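You operate a simulated robot arm through the tools that you are given. There is no shell and no other tool. Be economical: measure what you need, move in short steps, check, and stop when the job is done.

Carry out the task below with a simulated two-armed robot. There is one attempt and no reset: what you move stays moved.

JOB
Pick up the brown bin with one hand, pass it to the other hand and put it on the lower shelf of the loading table. Set down upright: brown bin.

It is judged by the outcome, as a careful person would: the job done as asked, and still so three seconds after it is handed in. It fails if anything else is knocked over, pushed out of place, dropped, spilled or broken.

ROBOT AND FRAMES
Two 7-joint arms with two-finger grippers on one trunk, on a base that drives. Base frame: it is fixed to the floor where the robot stands at the start and does not move with it; the origin is under the middle of the robot, x ahead of it, y to its left, z up. Readings come in mm, rad, newtons and seconds.
The left shoulder is at the start at [78, 151, 918], the right one opposite. With the tool pointing down near the work surface each hand reaches from about 100 to 760 mm from the robot's upright axis, wherever it stands, measured 20 degrees to its own side. Places, roughly: lower shelf of the loading table [800, -300, 300]. Payload 2.54 kg a hand.
The TCP of each hand is the grasp point between the finger pads, 30 mm short of the fingertips. In the tool frame z runs along the fingers and y along their closing line. The gripper opens to 116 mm. The gripper's body begins 95 mm behind the TCP.
Orientation is that of the tool frame in the base frame, as a unit quaternion [x, y, z, w]. With the fingers straight down and closing along the base's y, the tool's x points along the base's -x, its y along +y and its z along -z.

CONTROLS
- The arms move only by the tool servo_tool. It takes "left_moves", "right_moves" or both (then of equal length, played together; a hand with none holds still); each is a list of rows, each a list of 6 numbers: the shift along the base's x, y, z in m, then the turn, a rotation vector about the base's x, y, z in rad. In form: [[dx, dy, dz, ax, ay, az], ...]. A call has 1 to 12 rows; each row shifts and turns the commanded pose from where the row before left it. "left_hand" and "right_hand" are, for a hand that has rows, the finger opening in m, from 0 to 0.116, set as the call begins (left out, the last holds). Each row takes 0.2 s and may step no farther than 50 mm and 0.15 rad from the row before; otherwise, or with a gripper value out of range, the whole call is refused. A pose out of reach is approached as far as the arm can. The call stops where the force on the tool passes 40 N (or 10 N more than at its start, if that is more) or the arm is blocked; 0.2 s more then pass. The fingers move at their own pace (about 72 mm/s each) and stop on an object; they squeeze with about 26 N. The grip force told is the motor's: it shows also when the fingers shut on nothing. Time passes only in rows, and 0.2 s behind the last, so rows that do not move let the fingers close. The reply holds the time, the measured pose of the TCP, the force on the tool along the base axes, the opening and the grip force, in the units named above and with some noise, with the torque about the TCP (base axes, N m) and any sound that the robot's microphone picked up.
- Cameras (640 x 400 px; columns grow to the right, rows downward): "scene" is now at [160.6, -21.2, 1058.2]; the picture's right is [-0.13, -0.99, 0.00], its down [-0.25, 0.03, -0.97] and it looks along [0.96, -0.13, -0.25] (base axes); focal length 214 px, centre (320, 200). "left" rides on the left gripper at [69, 15, -122] in its tool frame; the picture's right is [-0.21, 0.98, 0.00], its down [-0.83, -0.18, -0.53] and it looks along [-0.52, -0.11, 0.85] (tool axes); focal length 251 px, centre (320, 200). "right" rides on the right gripper at [69, -15, -122] in its tool frame; the picture's right is [0.21, 0.98, 0.00], its down [-0.83, 0.18, -0.53] and it looks along [-0.52, 0.11, 0.85] (tool axes); focal length 251 px, centre (320, 200).
- get_image(camera): a new picture of that camera. No time passes.
- slide_trunk(by): slides the trunk up (or, below 0, down) by that many mm; the arms and the scene camera ride with it, the base frame stays. It gives what a move gives, with no picture.
- drive_base(legs): drives the robot by 1 to 6 legs, each [ahead, left, turn to the left] in mm, mm and rad, along the robot's own axes; the way and the turn of a leg run together, so that a leg with both is an arc; at most 1500 mm and 3.142 rad a leg. The arms and the cameras ride along, it lands a little off, and it stops where it bumps. It gives what a move gives.
- pan_tilt(pan, tilt): turns the head with the scene camera to pan (to the left, within 1.396 rad either way) and tilt (down, from -0.506 to 1.204), counted from straight ahead of the robot. It gives what a move gives.
- measure_at(camera, pixels): there is no depth. For up to 12 entries [column, row, z] of the newest picture of that camera ("zoom" is the newest enlarged one), the place [x, y] in the base frame at which the ray of that pixel passes the height z, good to about 3 mm, but the place of the scene camera against the robot may be out by one fixed shift of up to 18 mm in any direction. No time passes.
- zoom(camera, box): a new picture of the part [left, top, right, bottom] of that camera's present view, enlarged. No time passes.
- finish_job(): hands the job in; it is judged then, once.

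Keep the steps short. Do not move on a guess: measure, check each grasp and each placing, and mend mistakes. In all there are 80 turns and 58 pictures (those below and enlarged ones count). Leave the grippers open and the arms clear of the work at the hand-in unless told otherwise, and finish with a single line.

The tools are called after ">>>" as name(argument=value, ...) on one line, values as JSON. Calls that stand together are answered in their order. servo_tool: Moves the arms, as the interface text tells. Its arguments: {"type":"object","properties":{"left_moves":{"type":"array"},"left_hand":{"type":"number"},"right_moves":{"type":"array"},"right_hand":{"type":"number"}},"required":[]} The other tools are called the same way: slide_trunk (by) slides the trunk up or down; drive_base (legs) drives the base; pan_tilt (pan, tilt) turns the head that bears the scene camera; get_image (camera) takes a picture; measure_at (camera, pixels) gives the place at which the rays of pixels pass given heights; zoom (camera, box) takes an enlarged picture of a part of a camera's view; finish_job () hands the job in.

At the start:

```text
clock: 0.0
left_position: [434.2, 209.6, 1092.9]
left_tool_rot: [0.0, 1.0, 0.0, 0.0]
left_contact_force: [-0.6, 0.5, 1.1]
left_moment: [0.0, 0.04, 0.01]
left_gripper_width: 115.9
left_grasp_force: 0.0
right_position: [369.2, -172.2, 1140.6]
right_tool_rot: [-0.001, 1.0, 0.001, 0.0]
right_contact_force: [0.4, 0.1, 0.6]
right_moment: [0.03, -0.03, 0.01]
right_gripper_width: 116.1
right_grasp_force: 0.0
trunk travel left (down, up): [-155.0, 134.0]
robot x, y, heading: [0.6, 2.0, -0.0]
head pan, tilt: [-0.133, 0.255]
```

scene: 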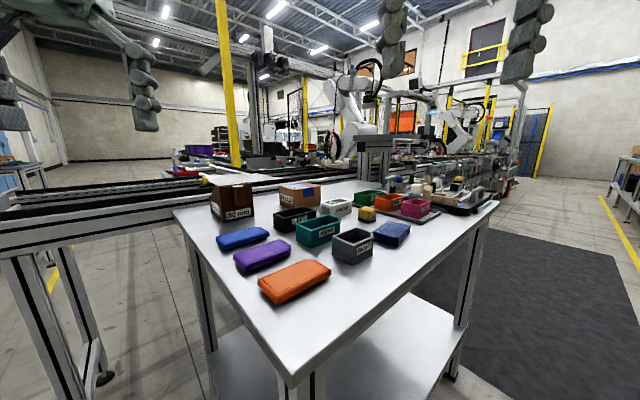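
right: 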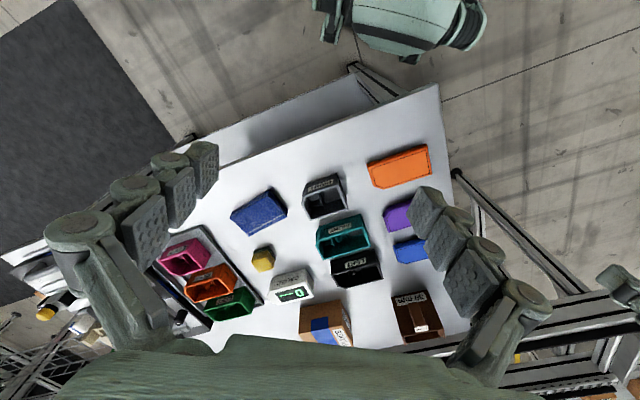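
left: 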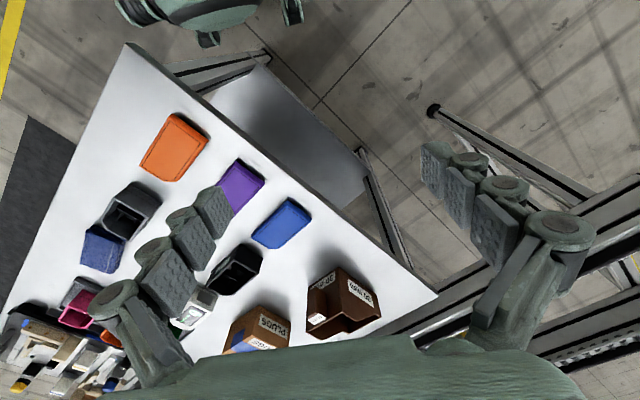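

I see a dark-brown bin near (231,202) in the scene picture and a cardboard box with blue tape beside it at (300,193). I'll zoom in to tell them apart and to see the lower shelf.

>>> zoom(camera="scene", box=[180, 160, 380, 285])

>>> zoom(camera="left", box=[200, 220, 440, 370])

>>> measure_at(camera="scene", pixels=[[175, 212, 750], [290, 385, 750], [497, 202, 750], [320, 178, 750], [213, 221, 750], [253, 216, 750]])

```text
3.20 times, centred on (280, 222) of scene
```

zoom: 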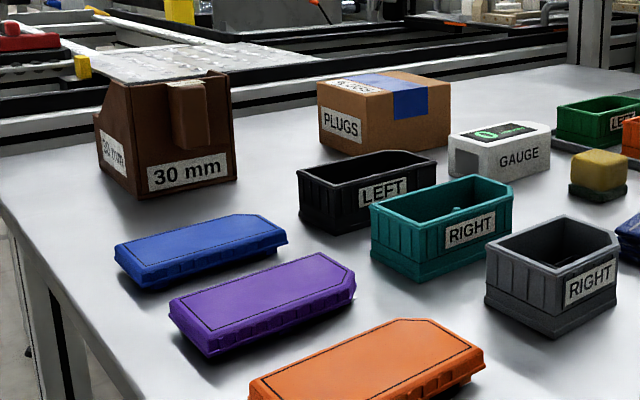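

```text
2.67 times, centred on (320, 295) of left
```

zoom: 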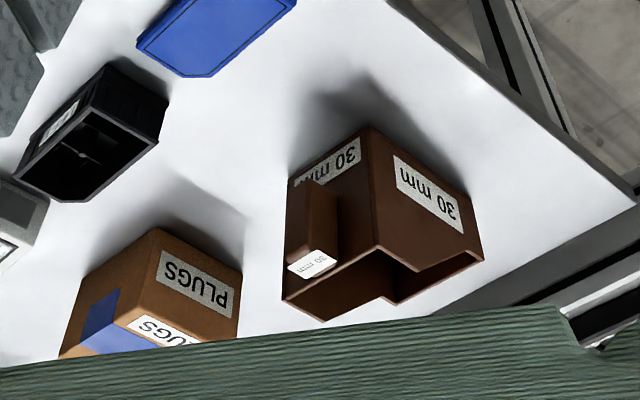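

```text
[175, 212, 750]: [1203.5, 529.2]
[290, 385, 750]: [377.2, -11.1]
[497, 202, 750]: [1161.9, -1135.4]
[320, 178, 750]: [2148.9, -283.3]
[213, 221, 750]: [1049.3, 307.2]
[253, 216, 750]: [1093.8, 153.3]
```

The brown bin is the one labelled "30 mm". It has a back wall, and a post stands on the side facing us. To get heights, I'll triangulate the same points from the scene and left cameras.

>>> measure_at(camera="left", pixels=[[128, 45, 650], [128, 45, 750], [128, 45, 550], [437, 297, 650], [437, 297, 750], [437, 297, 550]])

>>> measure_at(camera="scene", pixels=[[290, 377, 650], [290, 377, 750], [290, 377, 550], [175, 212, 650], [175, 212, 750], [175, 212, 550]])

>>> get_image(camera="left")

```text
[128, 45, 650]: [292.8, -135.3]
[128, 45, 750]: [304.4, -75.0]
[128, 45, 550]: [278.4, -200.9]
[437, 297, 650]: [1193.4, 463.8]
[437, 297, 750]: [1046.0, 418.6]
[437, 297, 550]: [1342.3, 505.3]
```

```text
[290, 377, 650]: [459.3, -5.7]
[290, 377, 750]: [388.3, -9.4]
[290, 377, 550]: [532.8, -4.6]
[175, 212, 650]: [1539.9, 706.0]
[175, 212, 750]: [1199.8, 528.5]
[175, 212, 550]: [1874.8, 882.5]
```

```text
52 pictures are left
```

left: 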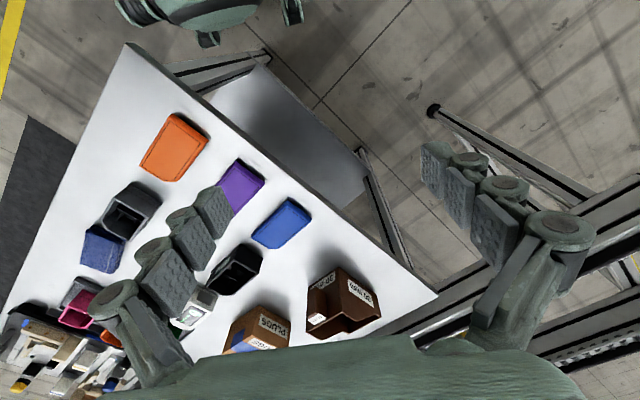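

By triangulation the table top is at about z 830. Its left corner is near (928,382) and its near corner near (320,-20). Now the bin's base corners.

>>> measure_at(camera="left", pixels=[[308, 287, 830], [338, 267, 830], [376, 293, 830], [307, 331, 930], [342, 313, 930], [381, 318, 930]])

>>> measure_at(camera="scene", pixels=[[222, 221, 830], [254, 216, 830], [210, 213, 830], [251, 183, 930], [497, 202, 830], [450, 378, 300], [400, 300, 300], [212, 365, 300]])

```text
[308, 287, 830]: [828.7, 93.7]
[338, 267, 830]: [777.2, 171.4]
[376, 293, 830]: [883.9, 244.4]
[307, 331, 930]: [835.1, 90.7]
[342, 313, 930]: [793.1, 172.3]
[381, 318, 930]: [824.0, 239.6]
```

```text
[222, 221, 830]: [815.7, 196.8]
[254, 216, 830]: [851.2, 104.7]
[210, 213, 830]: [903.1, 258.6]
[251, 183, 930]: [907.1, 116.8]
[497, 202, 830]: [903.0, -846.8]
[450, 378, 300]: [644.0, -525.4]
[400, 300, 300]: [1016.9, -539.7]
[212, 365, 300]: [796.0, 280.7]
```

The bin's base corners come out near (777,171), (829,94) and (884,244), so it is about 93 by 130 mm and lined up with the table, which is turned about 33°. Before planning a drive to the table's left edge, I'll look left at the floor and the rail structure.

>>> pan_tilt(pan=0.6, tilt=0.6)

>>> get_image(camera="scene")

```text
clock: 1.1
left_position: [433.2, 208.9, 1093.1]
left_tool_rot: [0.0, 1.0, 0.0, 0.0]
left_contact_force: [-1.3, 0.0, 0.0]
left_moment: [0.02, -0.04, -0.01]
left_gripper_width: 116.1
left_grasp_force: 0.2
right_position: [369.3, -171.5, 1140.1]
right_tool_rot: [-0.001, 1.0, 0.0, -0.001]
right_contact_force: [0.4, 0.8, 0.7]
right_moment: [0.01, -0.03, -0.02]
right_gripper_width: 116.1
right_grasp_force: 0.1
trunk travel left (down, up): [-155.0, 134.0]
robot x, y, heading: [-0.8, -0.4, -0.001]
head pan, tilt: [0.6, 0.6]
```

```text
51 pictures are left
```

scene: 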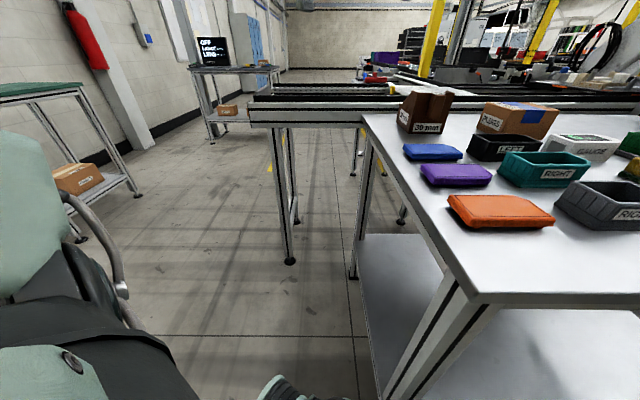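

>>> measure_at(camera="scene", pixels=[[290, 262, 0], [296, 222, 0], [352, 276, 0], [250, 125, 800], [250, 100, 850], [362, 115, 830], [480, 300, 830], [137, 194, 0], [80, 240, 0], [362, 240, 300], [382, 399, 300]])

```text
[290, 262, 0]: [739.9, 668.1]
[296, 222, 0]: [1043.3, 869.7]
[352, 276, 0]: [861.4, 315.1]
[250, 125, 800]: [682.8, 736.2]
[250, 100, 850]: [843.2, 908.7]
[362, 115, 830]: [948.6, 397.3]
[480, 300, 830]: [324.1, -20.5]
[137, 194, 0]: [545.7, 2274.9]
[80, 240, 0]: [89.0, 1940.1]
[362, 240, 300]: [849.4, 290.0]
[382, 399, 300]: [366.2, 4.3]
```

The left edge is open floor. The rail's front leg stands at (740,668) and the table's left leg at (861,315). I'll drive left, then ahead, to about (318,494), and then turn to face the edge squarely (heading -0.986). The hands ride at z ≥ 1090, above everything.

>>> drive_base(legs=[[0, 494, 0], [318, 0, 0], [0, 0, -0.986]])

>>> pan_tilt(pan=0.3, tilt=0.6)

>>> get_image(camera="scene")

>>> get_image(camera="left")

```text
clock: 10.9
left_position: [746.0, 283.8, 1093.3]
left_tool_rot: [0.461, 0.887, 0.0, 0.001]
left_contact_force: [-0.5, -0.4, -0.6]
left_moment: [0.02, -0.01, 0.0]
left_gripper_width: 115.9
left_grasp_force: 0.0
right_position: [399.0, 118.6, 1140.3]
right_tool_rot: [0.464, 0.886, 0.001, 0.0]
right_contact_force: [0.3, -0.1, -0.5]
right_moment: [0.03, 0.03, -0.01]
right_gripper_width: 116.0
right_grasp_force: 0.0
trunk travel left (down, up): [-155.0, 134.0]
robot x, y, heading: [323.5, 518.5, -0.965]
head pan, tilt: [0.6, 0.6]
```

```text
clock: 11.7
left_position: [746.4, 284.0, 1093.1]
left_tool_rot: [0.462, 0.887, 0.0, 0.0]
left_contact_force: [0.1, 0.3, 0.4]
left_moment: [0.0, -0.01, -0.02]
left_gripper_width: 115.9
left_grasp_force: 0.2
right_position: [398.5, 117.7, 1142.0]
right_tool_rot: [0.463, 0.887, 0.0, -0.001]
right_contact_force: [0.4, -0.3, -0.6]
right_moment: [0.02, 0.0, -0.02]
right_gripper_width: 116.0
right_grasp_force: 0.0
trunk travel left (down, up): [-155.0, 134.0]
robot x, y, heading: [326.2, 518.4, -0.961]
head pan, tilt: [0.3, 0.6]
```

```text
50 pictures are left
```

scene: 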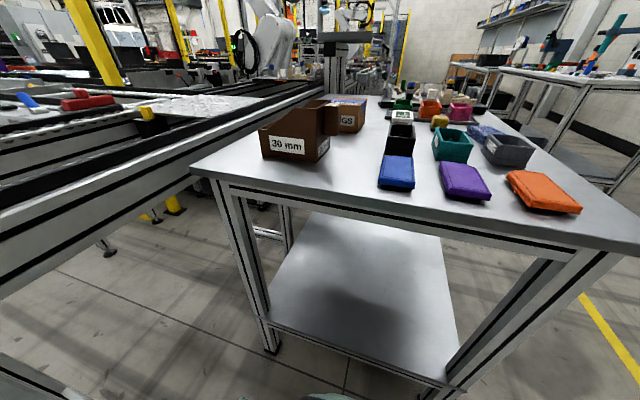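

```text
49 pictures are left
```

left: 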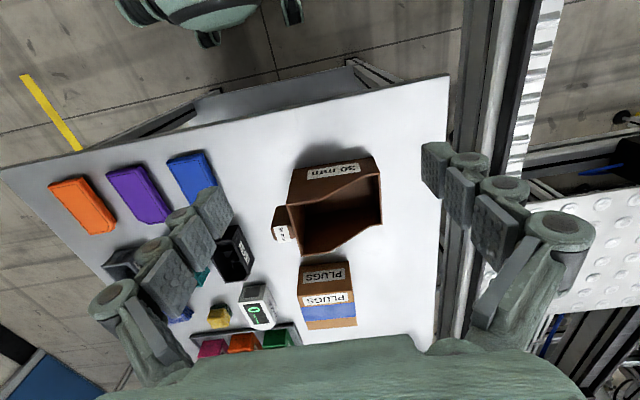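

The bin stands at the left end of the table, empty, with its handle on the right, and the lower shelf is empty. I'll zoom in on the bin in both views.

>>> zoom(camera="left", box=[250, 145, 410, 265])

>>> zoom(camera="scene", box=[240, 80, 400, 180])

```text
3.33 times, centred on (330, 205) of left
```

zoom: 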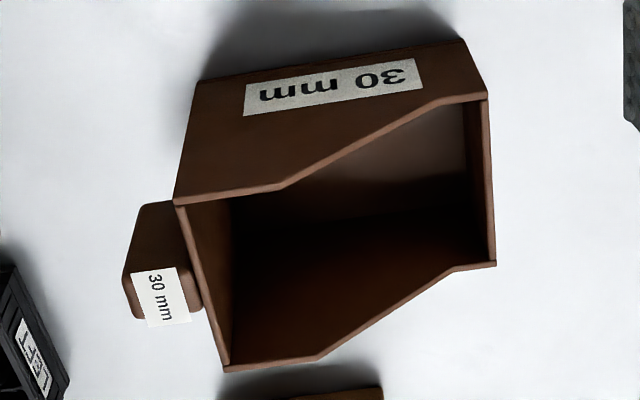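

```text
4.00 times, centred on (320, 130) of scene
```

zoom: 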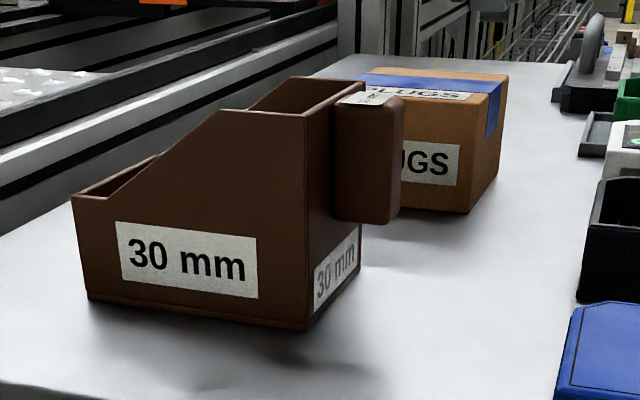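

The bin has a tall right wall with a handle post on its outside and a low left wall. Plan:
1. The left hand grips the tall part of the near wall from above.
2. The right hand takes the handle with a level tool.
3. The right hand slides the bin under the table onto the shelf.

First I'll measure the corners in the left zoom.

>>> zoom(camera="left", box=[250, 145, 410, 265])

>>> measure_at(camera="zoom", pixels=[[200, 80, 830], [463, 40, 830], [175, 203, 930], [175, 203, 960], [283, 186, 930], [283, 186, 960], [225, 370, 930], [225, 370, 960], [135, 275, 950], [488, 98, 880], [496, 265, 880]])

>>> measure_at(camera="scene", pixels=[[316.5, 162.5, 830], [262, 155, 830], [316.5, 108.5, 930], [316.5, 108.5, 960], [295, 107.5, 960], [195, 168, 830]])

```text
3.33 times, centred on (330, 205) of left
```

zoom: 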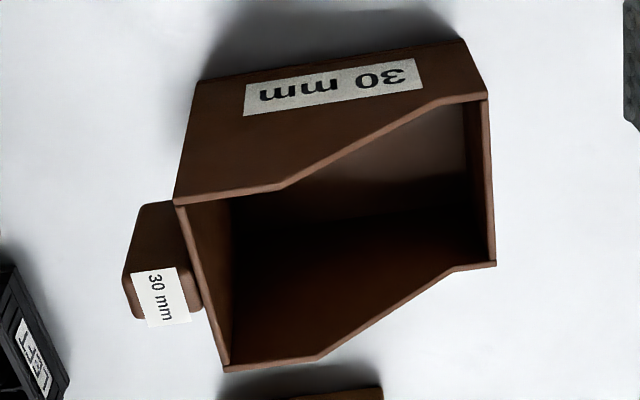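

```text
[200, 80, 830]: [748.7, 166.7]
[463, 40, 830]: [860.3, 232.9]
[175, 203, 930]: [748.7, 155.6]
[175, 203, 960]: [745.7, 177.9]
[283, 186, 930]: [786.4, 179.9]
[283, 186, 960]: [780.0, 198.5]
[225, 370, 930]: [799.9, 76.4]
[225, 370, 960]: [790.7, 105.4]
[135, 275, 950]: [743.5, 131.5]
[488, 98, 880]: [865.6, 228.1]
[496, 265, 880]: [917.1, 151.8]
```

```text
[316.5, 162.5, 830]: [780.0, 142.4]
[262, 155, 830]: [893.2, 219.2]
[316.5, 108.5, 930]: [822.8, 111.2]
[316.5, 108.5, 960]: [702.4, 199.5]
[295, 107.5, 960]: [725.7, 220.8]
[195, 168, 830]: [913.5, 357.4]
```

By left-camera measurement the tall wall's top is about z 945, its near right corner is (747,167), and the wall runs at about 32.5°. I'll bring the left hand above the grasp spot (784,187), staying high at z 1075. I'll turn it 1.532 rad so it closes across the wall, with the fingers at 60 mm.

>>> servo_tool(left_moves=[[0.0034, -0.0088, -0.0016, 0, 0, 0.1393], [0.0034, -0.0088, -0.0016, 0, 0, 0.1393], [0.0034, -0.0088, -0.0016, 0, 0, 0.1393], [0.0034, -0.0088, -0.0016, 0, 0, 0.1393], [0.0034, -0.0088, -0.0016, 0, 0, 0.1393], [0.0034, -0.0088, -0.0016, 0, 0, 0.1393], [0.0034, -0.0088, -0.0016, 0, 0, 0.1393], [0.0034, -0.0088, -0.0016, 0, 0, 0.1393], [0.0034, -0.0088, -0.0016, 0, 0, 0.1393], [0.0034, -0.0088, -0.0016, 0, 0, 0.1393], [0.0034, -0.0088, -0.0016, 0, 0, 0.1393], [0, 0, 0, 0, 0, 0]], left_hand=0.06)

>>> get_image(camera="left")

>>> get_image(camera="scene")

```text
clock: 14.3
left_position: [785.3, 207.0, 1060.3]
left_tool_rot: [-0.283, 0.959, -0.002, -0.001]
left_contact_force: [-0.4, -0.5, -0.5]
left_moment: [-0.02, -0.01, 0.0]
left_gripper_width: 60.0
left_grasp_force: 0.0
left hand out of reach, approached as far as the arm can: row 7, 8, 9, 10, 11
right_position: [397.8, 118.5, 1141.0]
right_tool_rot: [0.463, 0.886, 0.001, 0.0]
right_contact_force: [0.1, 0.1, 0.0]
right_moment: [0.02, 0.0, 0.0]
right_gripper_width: 115.9
right_grasp_force: 0.1
trunk travel left (down, up): [-155.0, 134.0]
robot x, y, heading: [329.0, 522.7, -0.96]
head pan, tilt: [0.3, 0.6]
```

```text
45 pictures are left
```

left: 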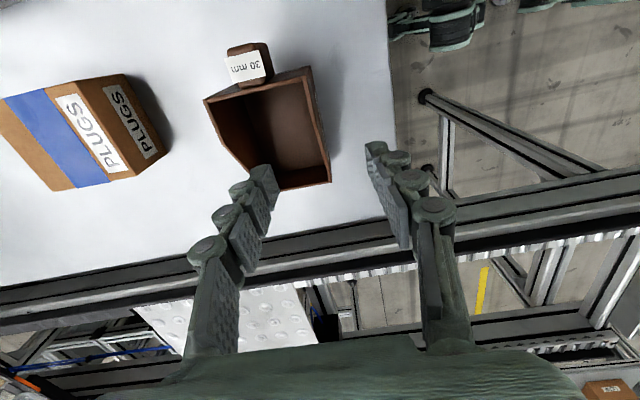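

```text
44 pictures are left
```

scene: 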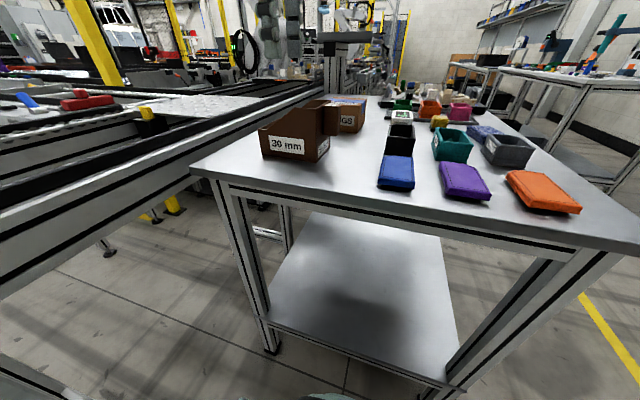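

The hand stopped short at (785,207,1060) because that height was out of reach. I'll raise the trunk 110 mm, then bring the hand to the spot.

>>> slide_trunk(by=110)

>>> servo_tool(left_moves=[[0, 0, -0.02, 0, 0, 0], [0, 0, -0.03, 0, 0, 0], [0, 0, -0.03, 0, 0, 0], [0, 0, 0, 0, 0, 0]])

>>> get_image(camera="left")

```text
clock: 15.7
left_position: [784.4, 206.8, 1169.3]
left_tool_rot: [-0.282, 0.959, -0.002, -0.001]
left_contact_force: [0.5, -0.5, -0.9]
left_moment: [0.01, -0.02, 0.01]
left_gripper_width: 60.0
left_grasp_force: 0.0
right_position: [397.7, 117.3, 1250.5]
right_tool_rot: [0.462, 0.887, 0.001, 0.0]
right_contact_force: [-0.6, 0.2, 0.0]
right_moment: [0.0, 0.04, 0.0]
right_gripper_width: 116.0
right_grasp_force: 0.1
trunk travel left (down, up): [-265.0, 24.0]
robot x, y, heading: [327.2, 518.0, -0.958]
head pan, tilt: [0.3, 0.6]
```

```text
clock: 16.7
left_position: [786.0, 206.7, 1086.6]
left_tool_rot: [-0.281, 0.96, -0.002, -0.001]
left_contact_force: [-0.1, 0.3, 0.8]
left_moment: [0.01, 0.02, -0.03]
left_gripper_width: 59.7
left_grasp_force: 0.1
right_position: [397.3, 119.0, 1251.3]
right_tool_rot: [0.462, 0.887, 0.0, 0.0]
right_contact_force: [0.1, 0.3, -0.6]
right_moment: [-0.02, -0.03, 0.0]
right_gripper_width: 116.0
right_grasp_force: 0.1
trunk travel left (down, up): [-265.0, 24.0]
robot x, y, heading: [325.0, 516.2, -0.962]
head pan, tilt: [0.3, 0.6]
```

```text
43 pictures are left
```

left: 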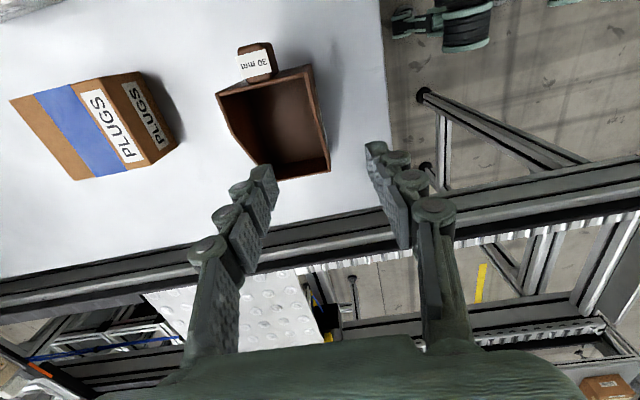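

The yaw is now right (32.6°). I'll zoom in here to fix the wall's position and height from this closer view.

>>> zoom(camera="left", box=[200, 30, 360, 190])

```text
2.50 times, centred on (280, 110) of left
```

zoom: 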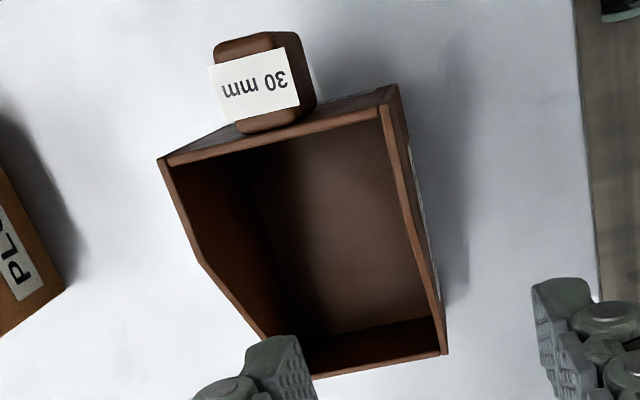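

>>> measure_at(camera="zoom", pixels=[[383, 106, 930], [383, 106, 945], [383, 106, 960], [163, 161, 930], [163, 161, 945], [163, 161, 960], [397, 86, 830], [397, 86, 810], [402, 180, 930], [402, 180, 945], [445, 354, 880], [212, 66, 945]])

```text
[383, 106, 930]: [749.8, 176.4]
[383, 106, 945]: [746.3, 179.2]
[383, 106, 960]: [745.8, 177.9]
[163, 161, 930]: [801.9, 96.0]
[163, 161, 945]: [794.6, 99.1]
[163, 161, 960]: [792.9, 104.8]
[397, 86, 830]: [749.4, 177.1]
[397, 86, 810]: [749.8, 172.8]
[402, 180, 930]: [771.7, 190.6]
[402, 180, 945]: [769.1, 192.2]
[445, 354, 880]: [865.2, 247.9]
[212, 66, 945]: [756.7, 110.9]
```

Matching both views puts the wall top at z ≈ 958 with its near right corner at (747,178), so the table is at about z 843. The grasp spot is (784,198). I'll descend to about z 985 and check again.

>>> servo_tool(left_moves=[[-0.001, -0.0045, -0.03, 0, 0, 0], [-0.001, -0.0045, -0.03, 0, 0, 0], [0, 0, -0.03, 0, 0, 0], [0, 0, -0.012, 0, 0, 0], [0, 0, 0, 0, 0, 0]])

>>> get_image(camera="left")

>>> zoom(camera="scene", box=[220, 40, 400, 180])

```text
clock: 17.9
left_position: [782.5, 196.5, 986.8]
left_tool_rot: [-0.282, 0.959, -0.001, 0.0]
left_contact_force: [-0.5, 0.7, -0.3]
left_moment: [0.03, -0.03, 0.0]
left_gripper_width: 60.0
left_grasp_force: 0.1
right_position: [399.0, 118.1, 1250.4]
right_tool_rot: [0.463, 0.887, 0.001, 0.0]
right_contact_force: [-0.4, 0.9, -0.5]
right_moment: [-0.01, 0.01, 0.0]
right_gripper_width: 116.1
right_grasp_force: 0.1
trunk travel left (down, up): [-265.0, 24.0]
robot x, y, heading: [329.9, 516.3, -0.957]
head pan, tilt: [0.3, 0.6]
```

```text
41 pictures are left
```

left: 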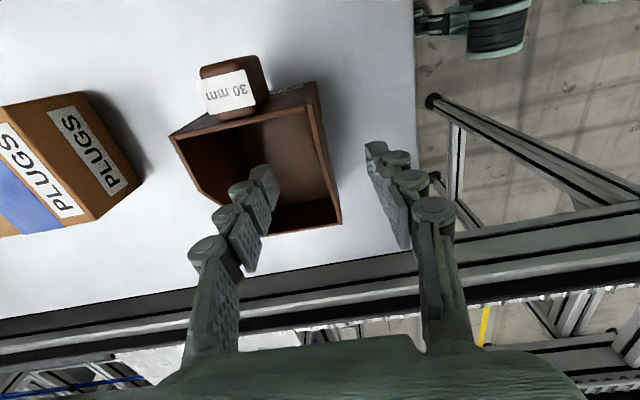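

```text
2.86 times, centred on (310, 110) of scene
```

zoom: 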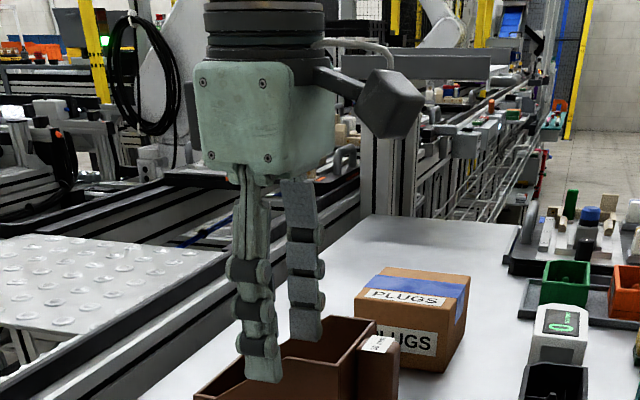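

The fingers straddle the near wall, one inside the bin and one outside. I'll descend 42 mm, watching the force.

>>> servo_tool(left_moves=[[0, 0, -0.014, 0, 0, 0], [0, 0, -0.014, 0, 0, 0], [0, 0, -0.014, 0, 0, 0], [0, 0, 0, 0, 0, 0]])

>>> get_image(camera="left")

>>> zoom(camera="scene", box=[220, 60, 400, 180])

```text
clock: 18.9
left_position: [782.5, 198.3, 944.9]
left_tool_rot: [-0.282, 0.959, -0.001, -0.001]
left_contact_force: [0.1, -0.2, 0.6]
left_moment: [-0.02, -0.01, 0.0]
left_gripper_width: 59.8
left_grasp_force: 0.0
right_position: [398.7, 118.6, 1251.5]
right_tool_rot: [0.463, 0.886, 0.001, 0.0]
right_contact_force: [-0.3, -0.5, 0.7]
right_moment: [0.0, 0.01, -0.01]
right_gripper_width: 115.8
right_grasp_force: 0.0
trunk travel left (down, up): [-265.0, 24.0]
robot x, y, heading: [326.5, 521.5, -0.958]
head pan, tilt: [0.3, 0.6]
```

```text
39 pictures are left
```

left: 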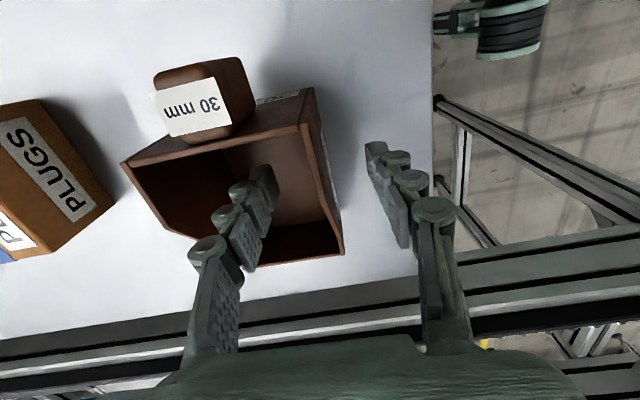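

```text
3.33 times, centred on (310, 120) of scene
```

zoom: 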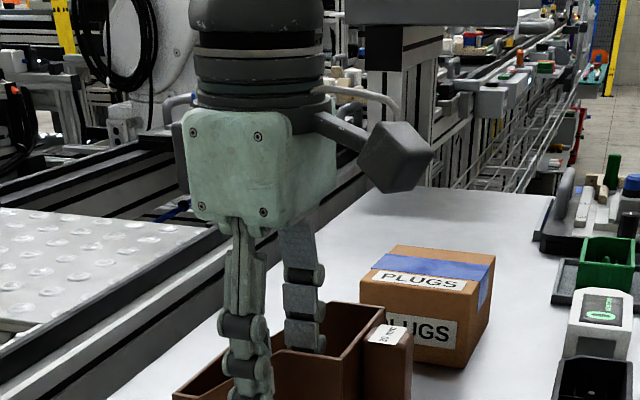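

The wall runs at column ~325, between the fingers at ~270 and ~375, so it is centred. I'll close the left hand on it.

>>> servo_tool(left_moves=[[0, 0, 0, 0, 0, 0], [0, 0, 0, 0, 0, 0], [0, 0, 0, 0, 0, 0], [0, 0, 0, 0, 0, 0], [0, 0, 0, 0, 0, 0]], left_hand=0.0)

```text
clock: 20.1
left_position: [782.2, 198.5, 944.2]
left_tool_rot: [-0.282, 0.959, -0.002, -0.001]
left_contact_force: [-0.2, -0.5, -0.3]
left_moment: [-0.01, 0.02, -0.05]
left_gripper_width: 6.0
left_grasp_force: 25.9
right_position: [397.8, 118.7, 1250.6]
right_tool_rot: [0.462, 0.887, 0.0, 0.001]
right_contact_force: [0.0, 0.2, -0.4]
right_moment: [0.02, -0.02, 0.03]
right_gripper_width: 115.9
right_grasp_force: 0.1
trunk travel left (down, up): [-265.0, 24.0]
robot x, y, heading: [325.6, 518.9, -0.966]
head pan, tilt: [0.3, 0.6]
```

The hand has gripped a 6 mm wall at 25.9 N. I'll lift slowly by 60 mm and check.

>>> servo_tool(left_moves=[[0, 0, 0.005, 0, 0, 0], [0, 0, 0.01, 0, 0, 0], [0, 0, 0.015, 0, 0, 0], [0, 0, 0.015, 0, 0, 0], [0, 0, 0.015, 0, 0, 0], [0, 0, 0, 0, 0, 0]])

>>> get_image(camera="left")

>>> zoom(camera="scene", box=[220, 60, 400, 180])

```text
clock: 21.5
left_position: [784.9, 197.5, 1006.4]
left_tool_rot: [-0.282, 0.959, -0.002, -0.001]
left_contact_force: [-1.0, -0.1, -1.6]
left_moment: [0.07, 0.03, 0.02]
left_gripper_width: 6.4
left_grasp_force: 26.4
right_position: [398.2, 119.9, 1251.3]
right_tool_rot: [0.462, 0.887, 0.0, -0.001]
right_contact_force: [0.0, -0.7, 0.3]
right_moment: [0.01, 0.0, 0.0]
right_gripper_width: 116.2
right_grasp_force: 0.1
trunk travel left (down, up): [-265.0, 24.0]
robot x, y, heading: [325.5, 520.9, -0.959]
head pan, tilt: [0.3, 0.6]
```

```text
37 pictures are left
```

left: 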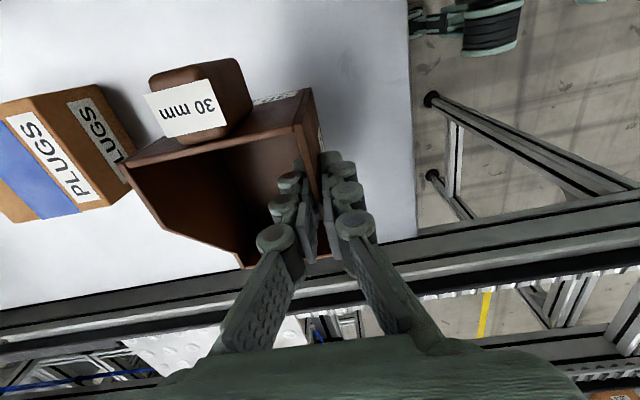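

```text
3.33 times, centred on (310, 120) of scene
```

zoom: 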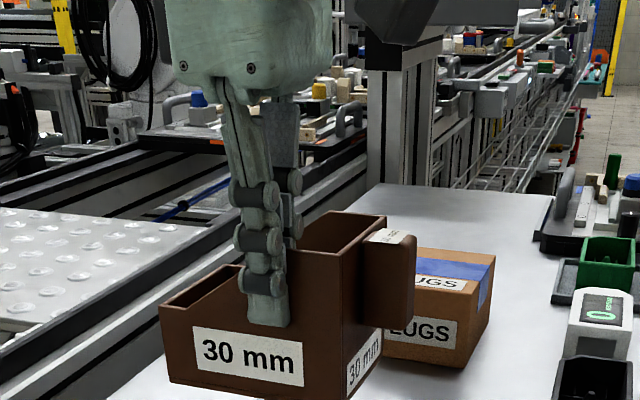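

The bin is lifted level and is light, about 2 N. I'll back the robot 250 mm away from the table so the handover has free space around it.

>>> drive_base(legs=[[-250, 0, 0]])

```text
clock: 23.3
left_position: [642.5, 397.8, 1006.8]
left_tool_rot: [-0.281, 0.96, -0.002, 0.0]
left_contact_force: [0.1, -0.2, -1.1]
left_moment: [0.03, 0.01, 0.0]
left_gripper_width: 6.0
left_grasp_force: 26.1
right_position: [256.3, 320.6, 1251.4]
right_tool_rot: [0.464, 0.886, 0.0, 0.001]
right_contact_force: [-1.4, -0.4, 0.6]
right_moment: [-0.01, -0.04, -0.02]
right_gripper_width: 116.1
right_grasp_force: 0.1
trunk travel left (down, up): [-265.0, 24.0]
robot x, y, heading: [184.1, 719.5, -0.963]
head pan, tilt: [0.3, 0.6]
```

Next I'll turn the bin 40° clockwise with the left hand. At the same time the right hand swings round and tilts so that its fingers point toward the handle.

>>> servo_tool(left_moves=[[0, 0, 0, 0, 0, -0.1396], [0, 0, 0, 0, 0, -0.1396], [0, 0, 0, 0, 0, -0.1396], [0, 0, 0, 0, 0, -0.1396], [0, 0, 0, 0, 0, -0.1396], [0, 0, 0, 0, 0, 0], [0, 0, 0, 0, 0, 0], [0, 0, 0, 0, 0, 0], [0, 0, 0, 0, 0, 0], [0, 0, 0, 0, 0, 0], [0, 0, 0, 0, 0, 0], [0, 0, 0, 0, 0, 0]], right_moves=[[0.009, 0.003, -0.0167, 0, 0, 0.1455], [0.009, 0.003, -0.0167, 0, 0, 0.1455], [0.009, 0.003, -0.0167, 0, 0, 0.1455], [0.009, 0.003, -0.0167, 0, 0, 0.1455], [0.009, 0.003, -0.0167, 0, 0, 0.1455], [0.009, 0.003, -0.0167, 0, 0, 0.1455], [0.009, 0.003, -0.0167, -0.0135, -0.1484, 0], [0.009, 0.003, -0.0167, -0.0135, -0.1484, 0], [0.009, 0.003, -0.0167, -0.0135, -0.1484, 0], [0.009, 0.003, -0.0167, -0.0135, -0.1484, 0], [0.009, 0.003, -0.0167, -0.0135, -0.1484, 0], [0.009, 0.003, -0.0167, -0.0135, -0.1484, 0]], right_hand=0.1)

>>> pan_tilt(pan=0.1, tilt=0.4)

>>> get_image(camera="scene")

>>> get_image(camera="right")

```text
clock: 25.9
left_position: [643.1, 397.6, 1005.1]
left_tool_rot: [0.064, 0.998, -0.001, -0.002]
left_contact_force: [-1.1, -0.5, -1.8]
left_moment: [0.04, -0.04, 0.0]
left_gripper_width: 5.9
left_grasp_force: 25.3
right_position: [365.7, 355.5, 1048.5]
right_tool_rot: [0.04, 0.9, -0.018, 0.433]
right_contact_force: [-0.6, 0.0, -0.1]
right_moment: [0.01, 0.0, -0.01]
right_gripper_width: 100.0
right_grasp_force: 0.1
trunk travel left (down, up): [-265.0, 24.0]
robot x, y, heading: [183.8, 716.5, -0.964]
head pan, tilt: [0.3, 0.6]
```

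```text
clock: 26.6
left_position: [643.2, 398.5, 1005.4]
left_tool_rot: [0.063, 0.998, -0.002, -0.001]
left_contact_force: [-0.3, 0.6, -1.2]
left_moment: [0.09, -0.01, 0.0]
left_gripper_width: 6.0
left_grasp_force: 26.1
right_position: [363.9, 355.2, 1049.8]
right_tool_rot: [0.041, 0.901, -0.019, 0.431]
right_contact_force: [0.3, -0.1, 0.0]
right_moment: [0.02, 0.02, -0.01]
right_gripper_width: 99.9
right_grasp_force: 0.1
trunk travel left (down, up): [-265.0, 24.0]
robot x, y, heading: [183.1, 719.6, -0.966]
head pan, tilt: [0.099, 0.4]
```

```text
35 pictures are left
```

scene: 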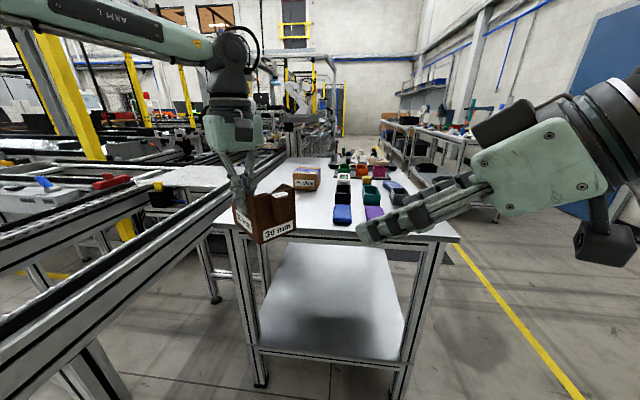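

```text
34 pictures are left
```

right: 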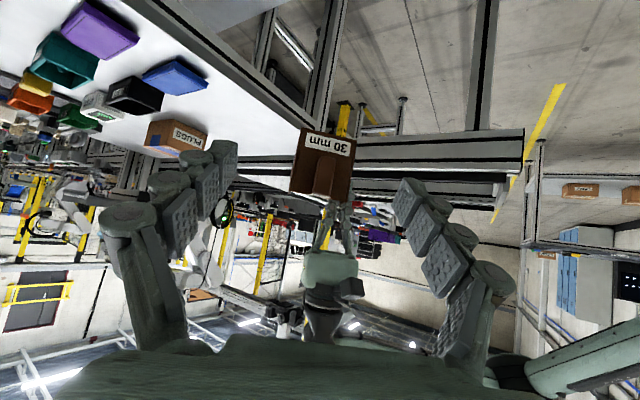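

The right camera sees the handle side of the bin between the fingers at (325,180). I'll move the right hand to a pre-grasp about 90 mm short of the handle, at 30° below level with a slight yaw correction.

>>> servo_tool(right_moves=[[0.0299, 0.0058, -0.0011, -0.0135, -0.1484, 0], [0.0299, 0.0058, -0.0011, 0, 0, -0.038], [0.0299, 0.0058, -0.0011, 0, 0, 0], [0.0299, 0.0058, -0.0011, 0, 0, 0], [0, 0, 0, 0, 0, 0]], right_hand=0.08)

>>> get_image(camera="right")

>>> get_image(camera="scene")

>>> get_image(camera="left")

```text
clock: 27.8
left_position: [642.9, 397.3, 1005.3]
left_tool_rot: [0.065, 0.998, -0.001, -0.001]
left_contact_force: [-0.5, -0.1, -2.0]
left_moment: [0.05, -0.01, -0.04]
left_gripper_width: 6.1
left_grasp_force: 25.9
right_position: [486.9, 376.6, 1047.1]
right_tool_rot: [0.056, 0.865, -0.031, 0.498]
right_contact_force: [-0.5, 0.1, -0.3]
right_moment: [0.01, 0.0, 0.01]
right_gripper_width: 80.2
right_grasp_force: 0.1
right hand out of reach, approached as far as the arm can: row 1
trunk travel left (down, up): [-265.0, 24.0]
robot x, y, heading: [188.1, 719.1, -0.96]
head pan, tilt: [0.099, 0.4]
```

```text
33 pictures are left
```

right: 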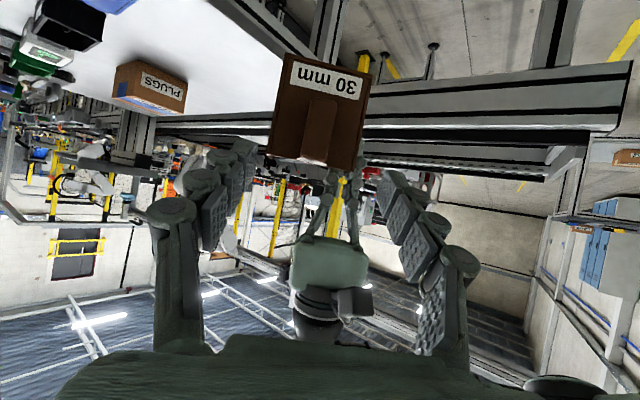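

```text
32 pictures are left
```

scene: 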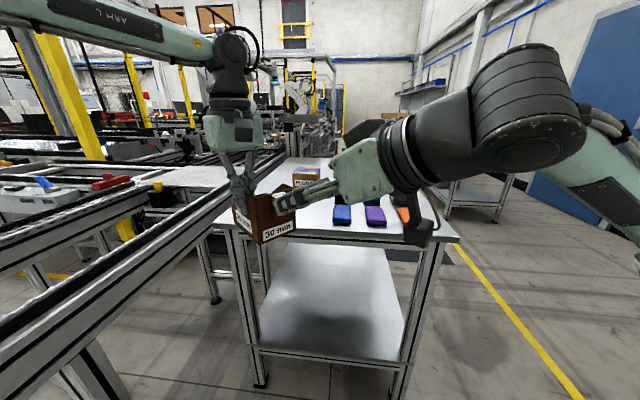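

```text
31 pictures are left
```

left: 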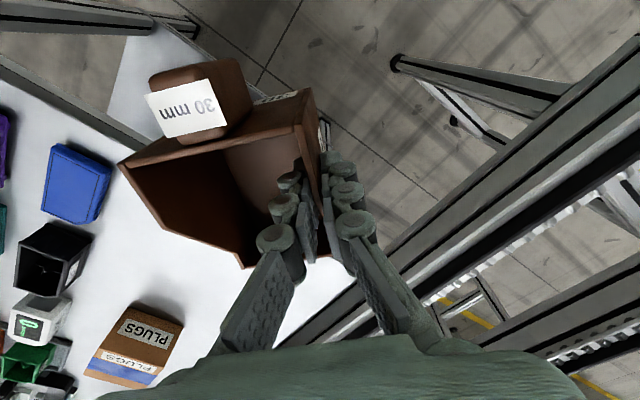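

The right hand is lined up. I'll zoom the left view to place the handle exactly.

>>> zoom(camera="left", box=[110, 40, 350, 190])

>>> zoom(camera="right", box=[220, 40, 420, 165])

```text
2.67 times, centred on (230, 115) of left
```

zoom: 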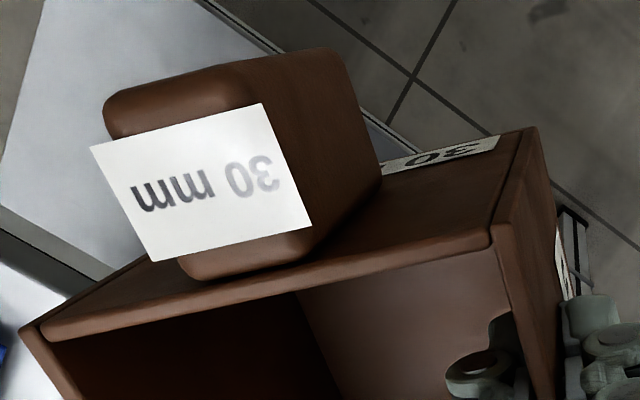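

```text
3.20 times, centred on (320, 102) of right
```

zoom: 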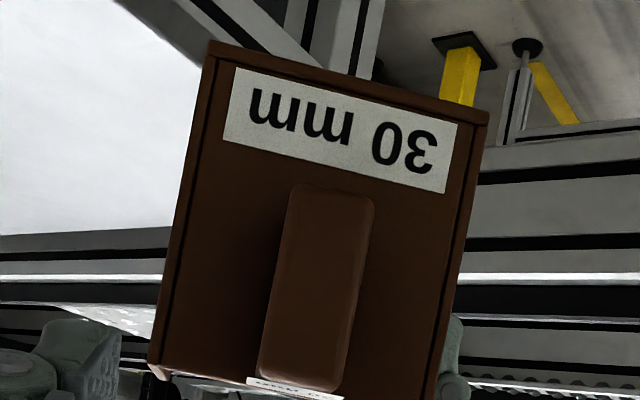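

>>> measure_at(camera="zoom", pixels=[[330, 190, 946], [302, 385, 1014], [316, 290, 982], [208, 45, 905], [485, 120, 905], [330, 190, 955]])

>>> get_image(camera="left")

>>> measure_at(camera="left", pixels=[[145, 95, 1018], [167, 138, 1018], [228, 124, 1018], [209, 78, 1018], [118, 163, 1018], [295, 133, 1018]])

```text
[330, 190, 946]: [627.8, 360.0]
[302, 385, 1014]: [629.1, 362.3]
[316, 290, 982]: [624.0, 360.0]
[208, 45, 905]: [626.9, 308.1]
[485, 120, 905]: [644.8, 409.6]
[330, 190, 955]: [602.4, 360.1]
```

```text
28 pictures are left
```

left: 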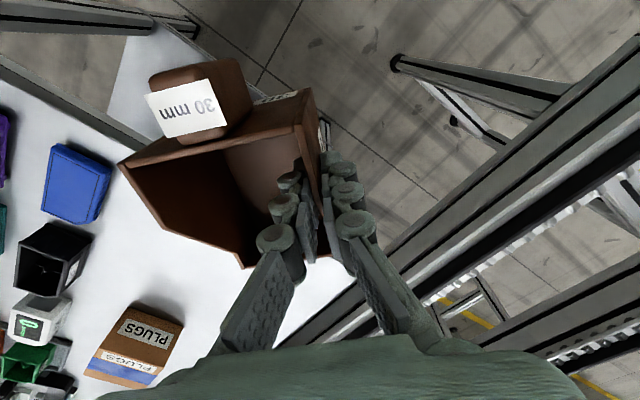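

```text
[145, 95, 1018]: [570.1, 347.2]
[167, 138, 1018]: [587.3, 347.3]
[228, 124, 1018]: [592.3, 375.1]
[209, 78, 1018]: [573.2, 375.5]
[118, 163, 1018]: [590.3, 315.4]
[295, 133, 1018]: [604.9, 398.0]
```

The handle's centre line is at y ≈ 361, its outer face is at x ≈ 572, and the bin wall is at x ≈ 600. I'll move the right hand in to about 20 mm short of the final spot and look.

>>> servo_tool(right_moves=[[0.015, -0.0036, -0.0142, 0, 0, 0], [0.015, -0.0036, -0.0142, 0, 0, 0], [0.015, -0.0036, -0.0142, 0, 0, 0], [0.015, -0.0036, -0.0142, 0, 0, 0], [0, 0, 0, 0, 0, 0]], right_hand=0.06)

>>> get_image(camera="right")

>>> get_image(camera="left")

```text
clock: 29.0
left_position: [643.3, 397.4, 1006.0]
left_tool_rot: [0.065, 0.998, -0.001, -0.001]
left_contact_force: [0.2, -0.2, -1.4]
left_moment: [0.04, 0.01, 0.0]
left_gripper_width: 6.0
left_grasp_force: 26.2
right_position: [546.3, 360.5, 988.8]
right_tool_rot: [0.056, 0.865, -0.031, 0.497]
right_contact_force: [0.2, 0.0, 0.6]
right_moment: [-0.03, 0.02, -0.02]
right_gripper_width: 59.9
right_grasp_force: 0.1
trunk travel left (down, up): [-265.0, 24.0]
robot x, y, heading: [182.9, 719.4, -0.963]
head pan, tilt: [0.099, 0.4]
```

```text
27 pictures are left
```

right: 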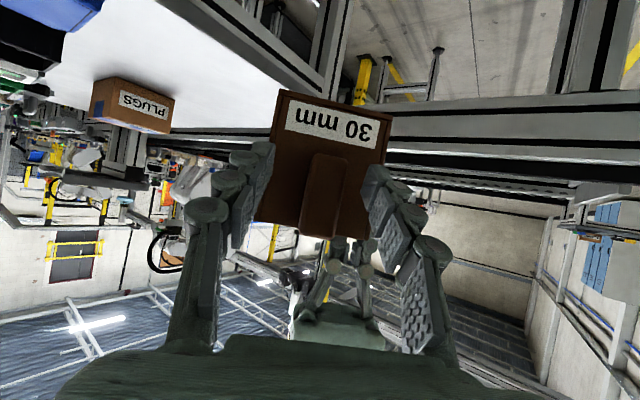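

```text
26 pictures are left
```

left: 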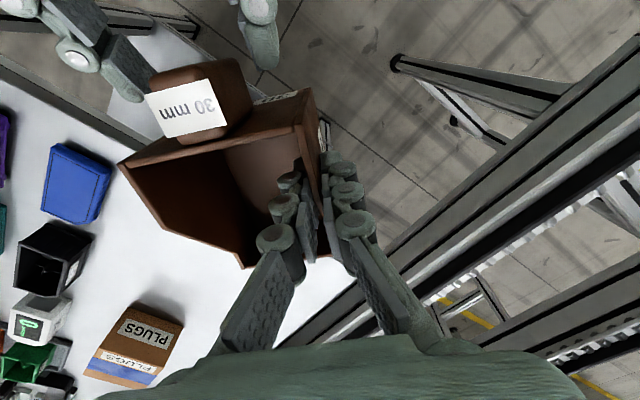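

The fingers straddle the handle. I'll move level by the last 20 mm.

>>> servo_tool(right_moves=[[0.01, -0.0012, 0, 0, 0, 0], [0.01, -0.0012, 0, 0, 0, 0], [0, 0, 0, 0, 0, 0]])

>>> get_image(camera="left")

>>> zoom(camera="right", box=[200, 70, 440, 280])

```text
clock: 29.8
left_position: [644.5, 398.1, 1005.6]
left_tool_rot: [0.064, 0.998, -0.002, -0.001]
left_contact_force: [1.0, -1.0, -1.4]
left_moment: [0.08, -0.05, 0.04]
left_gripper_width: 5.7
left_grasp_force: 25.7
right_position: [566.1, 358.0, 992.0]
right_tool_rot: [0.055, 0.865, -0.032, 0.497]
right_contact_force: [0.3, -0.2, -0.9]
right_moment: [-0.02, -0.01, -0.01]
right_gripper_width: 60.0
right_grasp_force: 0.0
trunk travel left (down, up): [-265.0, 24.0]
robot x, y, heading: [187.9, 718.9, -0.964]
head pan, tilt: [0.099, 0.4]
```

```text
25 pictures are left
```

left: 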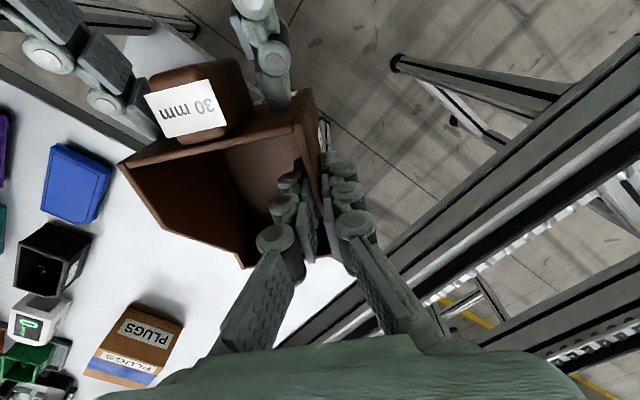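

```text
1.90 times, centred on (320, 175) of right
```

zoom: 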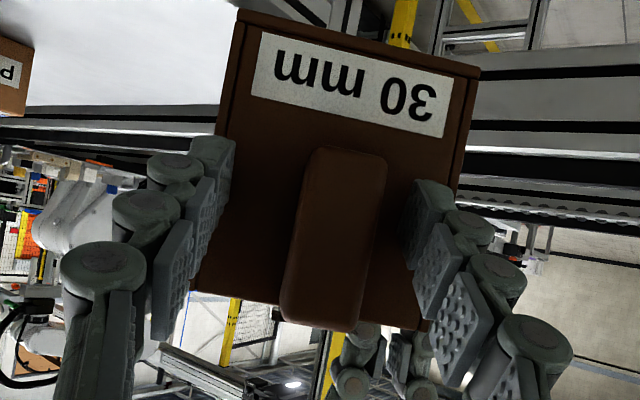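

The fingertips are just short of the wall. The handle lies about 4 mm toward +y of their middle, so I'll correct that and close the right hand.

>>> servo_tool(right_moves=[[0.0005, 0.004, 0, 0, 0, 0], [0, 0, 0, 0, 0, 0]])

>>> servo_tool(right_moves=[[0, 0, 0, 0, 0, 0], [0, 0, 0, 0, 0, 0], [0, 0, 0, 0, 0, 0], [0, 0, 0, 0, 0, 0]], right_hand=0.0)

>>> get_image(camera="right")

```text
clock: 30.4
left_position: [643.7, 398.2, 1005.4]
left_tool_rot: [0.064, 0.998, -0.002, -0.001]
left_contact_force: [0.4, -0.5, -2.3]
left_moment: [0.03, -0.01, 0.05]
left_gripper_width: 6.1
left_grasp_force: 26.2
right_position: [566.7, 365.1, 992.3]
right_tool_rot: [0.056, 0.865, -0.031, 0.498]
right_contact_force: [-0.1, -0.8, 0.2]
right_moment: [0.0, 0.03, -0.02]
right_gripper_width: 60.3
right_grasp_force: 0.0
trunk travel left (down, up): [-265.0, 24.0]
robot x, y, heading: [183.8, 719.5, -0.963]
head pan, tilt: [0.099, 0.4]
```

```text
clock: 31.4
left_position: [643.5, 398.9, 1006.9]
left_tool_rot: [0.066, 0.998, -0.002, -0.002]
left_contact_force: [11.8, -5.3, -1.2]
left_moment: [-0.1, -0.42, 0.38]
left_gripper_width: 6.0
left_grasp_force: 25.7
right_position: [565.6, 363.8, 990.9]
right_tool_rot: [0.055, 0.865, -0.03, 0.497]
right_contact_force: [-11.3, 4.5, 0.5]
right_moment: [0.03, 0.26, 0.39]
right_gripper_width: 23.2
right_grasp_force: 26.1
trunk travel left (down, up): [-265.0, 24.0]
robot x, y, heading: [185.2, 715.4, -0.964]
head pan, tilt: [0.099, 0.4]
```

```text
23 pictures are left
```

right: 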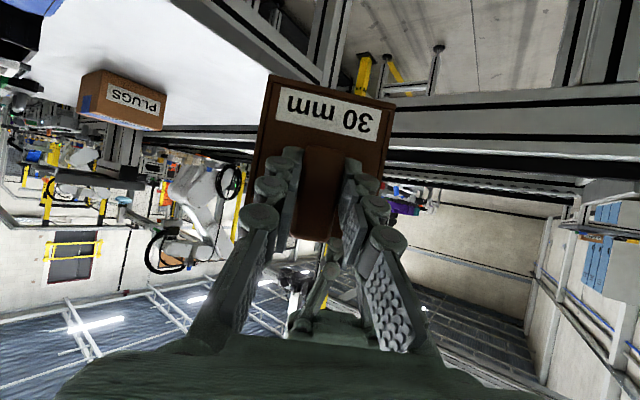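

The right hand holds the 23 mm handle at 26 N. There is an 11 N push between the hands, so I'll ease the right hand back 2 mm first.

>>> servo_tool(right_moves=[[-0.0015, 0.0003, 0, 0, 0, 0], [0, 0, 0, 0, 0, 0]])

```text
clock: 32.0
left_position: [643.3, 396.6, 1006.3]
left_tool_rot: [0.065, 0.998, -0.001, -0.002]
left_contact_force: [3.4, -6.7, 1.7]
left_moment: [-0.14, -0.26, 0.39]
left_gripper_width: 6.0
left_grasp_force: 25.4
right_position: [565.1, 363.3, 991.4]
right_tool_rot: [0.056, 0.865, -0.031, 0.497]
right_contact_force: [-4.9, 7.2, -1.3]
right_moment: [-0.02, 0.4, 0.34]
right_gripper_width: 23.4
right_grasp_force: 26.1
trunk travel left (down, up): [-265.0, 24.0]
robot x, y, heading: [184.7, 722.9, -0.967]
head pan, tilt: [0.099, 0.4]
```

The x force has dropped to 5 N, with 7 N left along y. I'll ease the right hand 1 mm along +y and a touch along -x.

>>> servo_tool(right_moves=[[-0.0007, 0.001, 0, 0, 0, 0], [0, 0, 0, 0, 0, 0]])

```text
clock: 32.6
left_position: [642.4, 398.2, 1006.1]
left_tool_rot: [0.065, 0.998, -0.001, -0.003]
left_contact_force: [-7.3, -7.4, 2.9]
left_moment: [-0.17, 0.18, 0.28]
left_gripper_width: 5.9
left_grasp_force: 26.4
right_position: [564.2, 363.1, 990.9]
right_tool_rot: [0.055, 0.865, -0.031, 0.497]
right_contact_force: [6.8, 5.9, -5.1]
right_moment: [-0.04, 0.28, -0.01]
right_gripper_width: 23.5
right_grasp_force: 25.9
trunk travel left (down, up): [-265.0, 24.0]
robot x, y, heading: [184.5, 723.7, -0.963]
head pan, tilt: [0.099, 0.4]
```

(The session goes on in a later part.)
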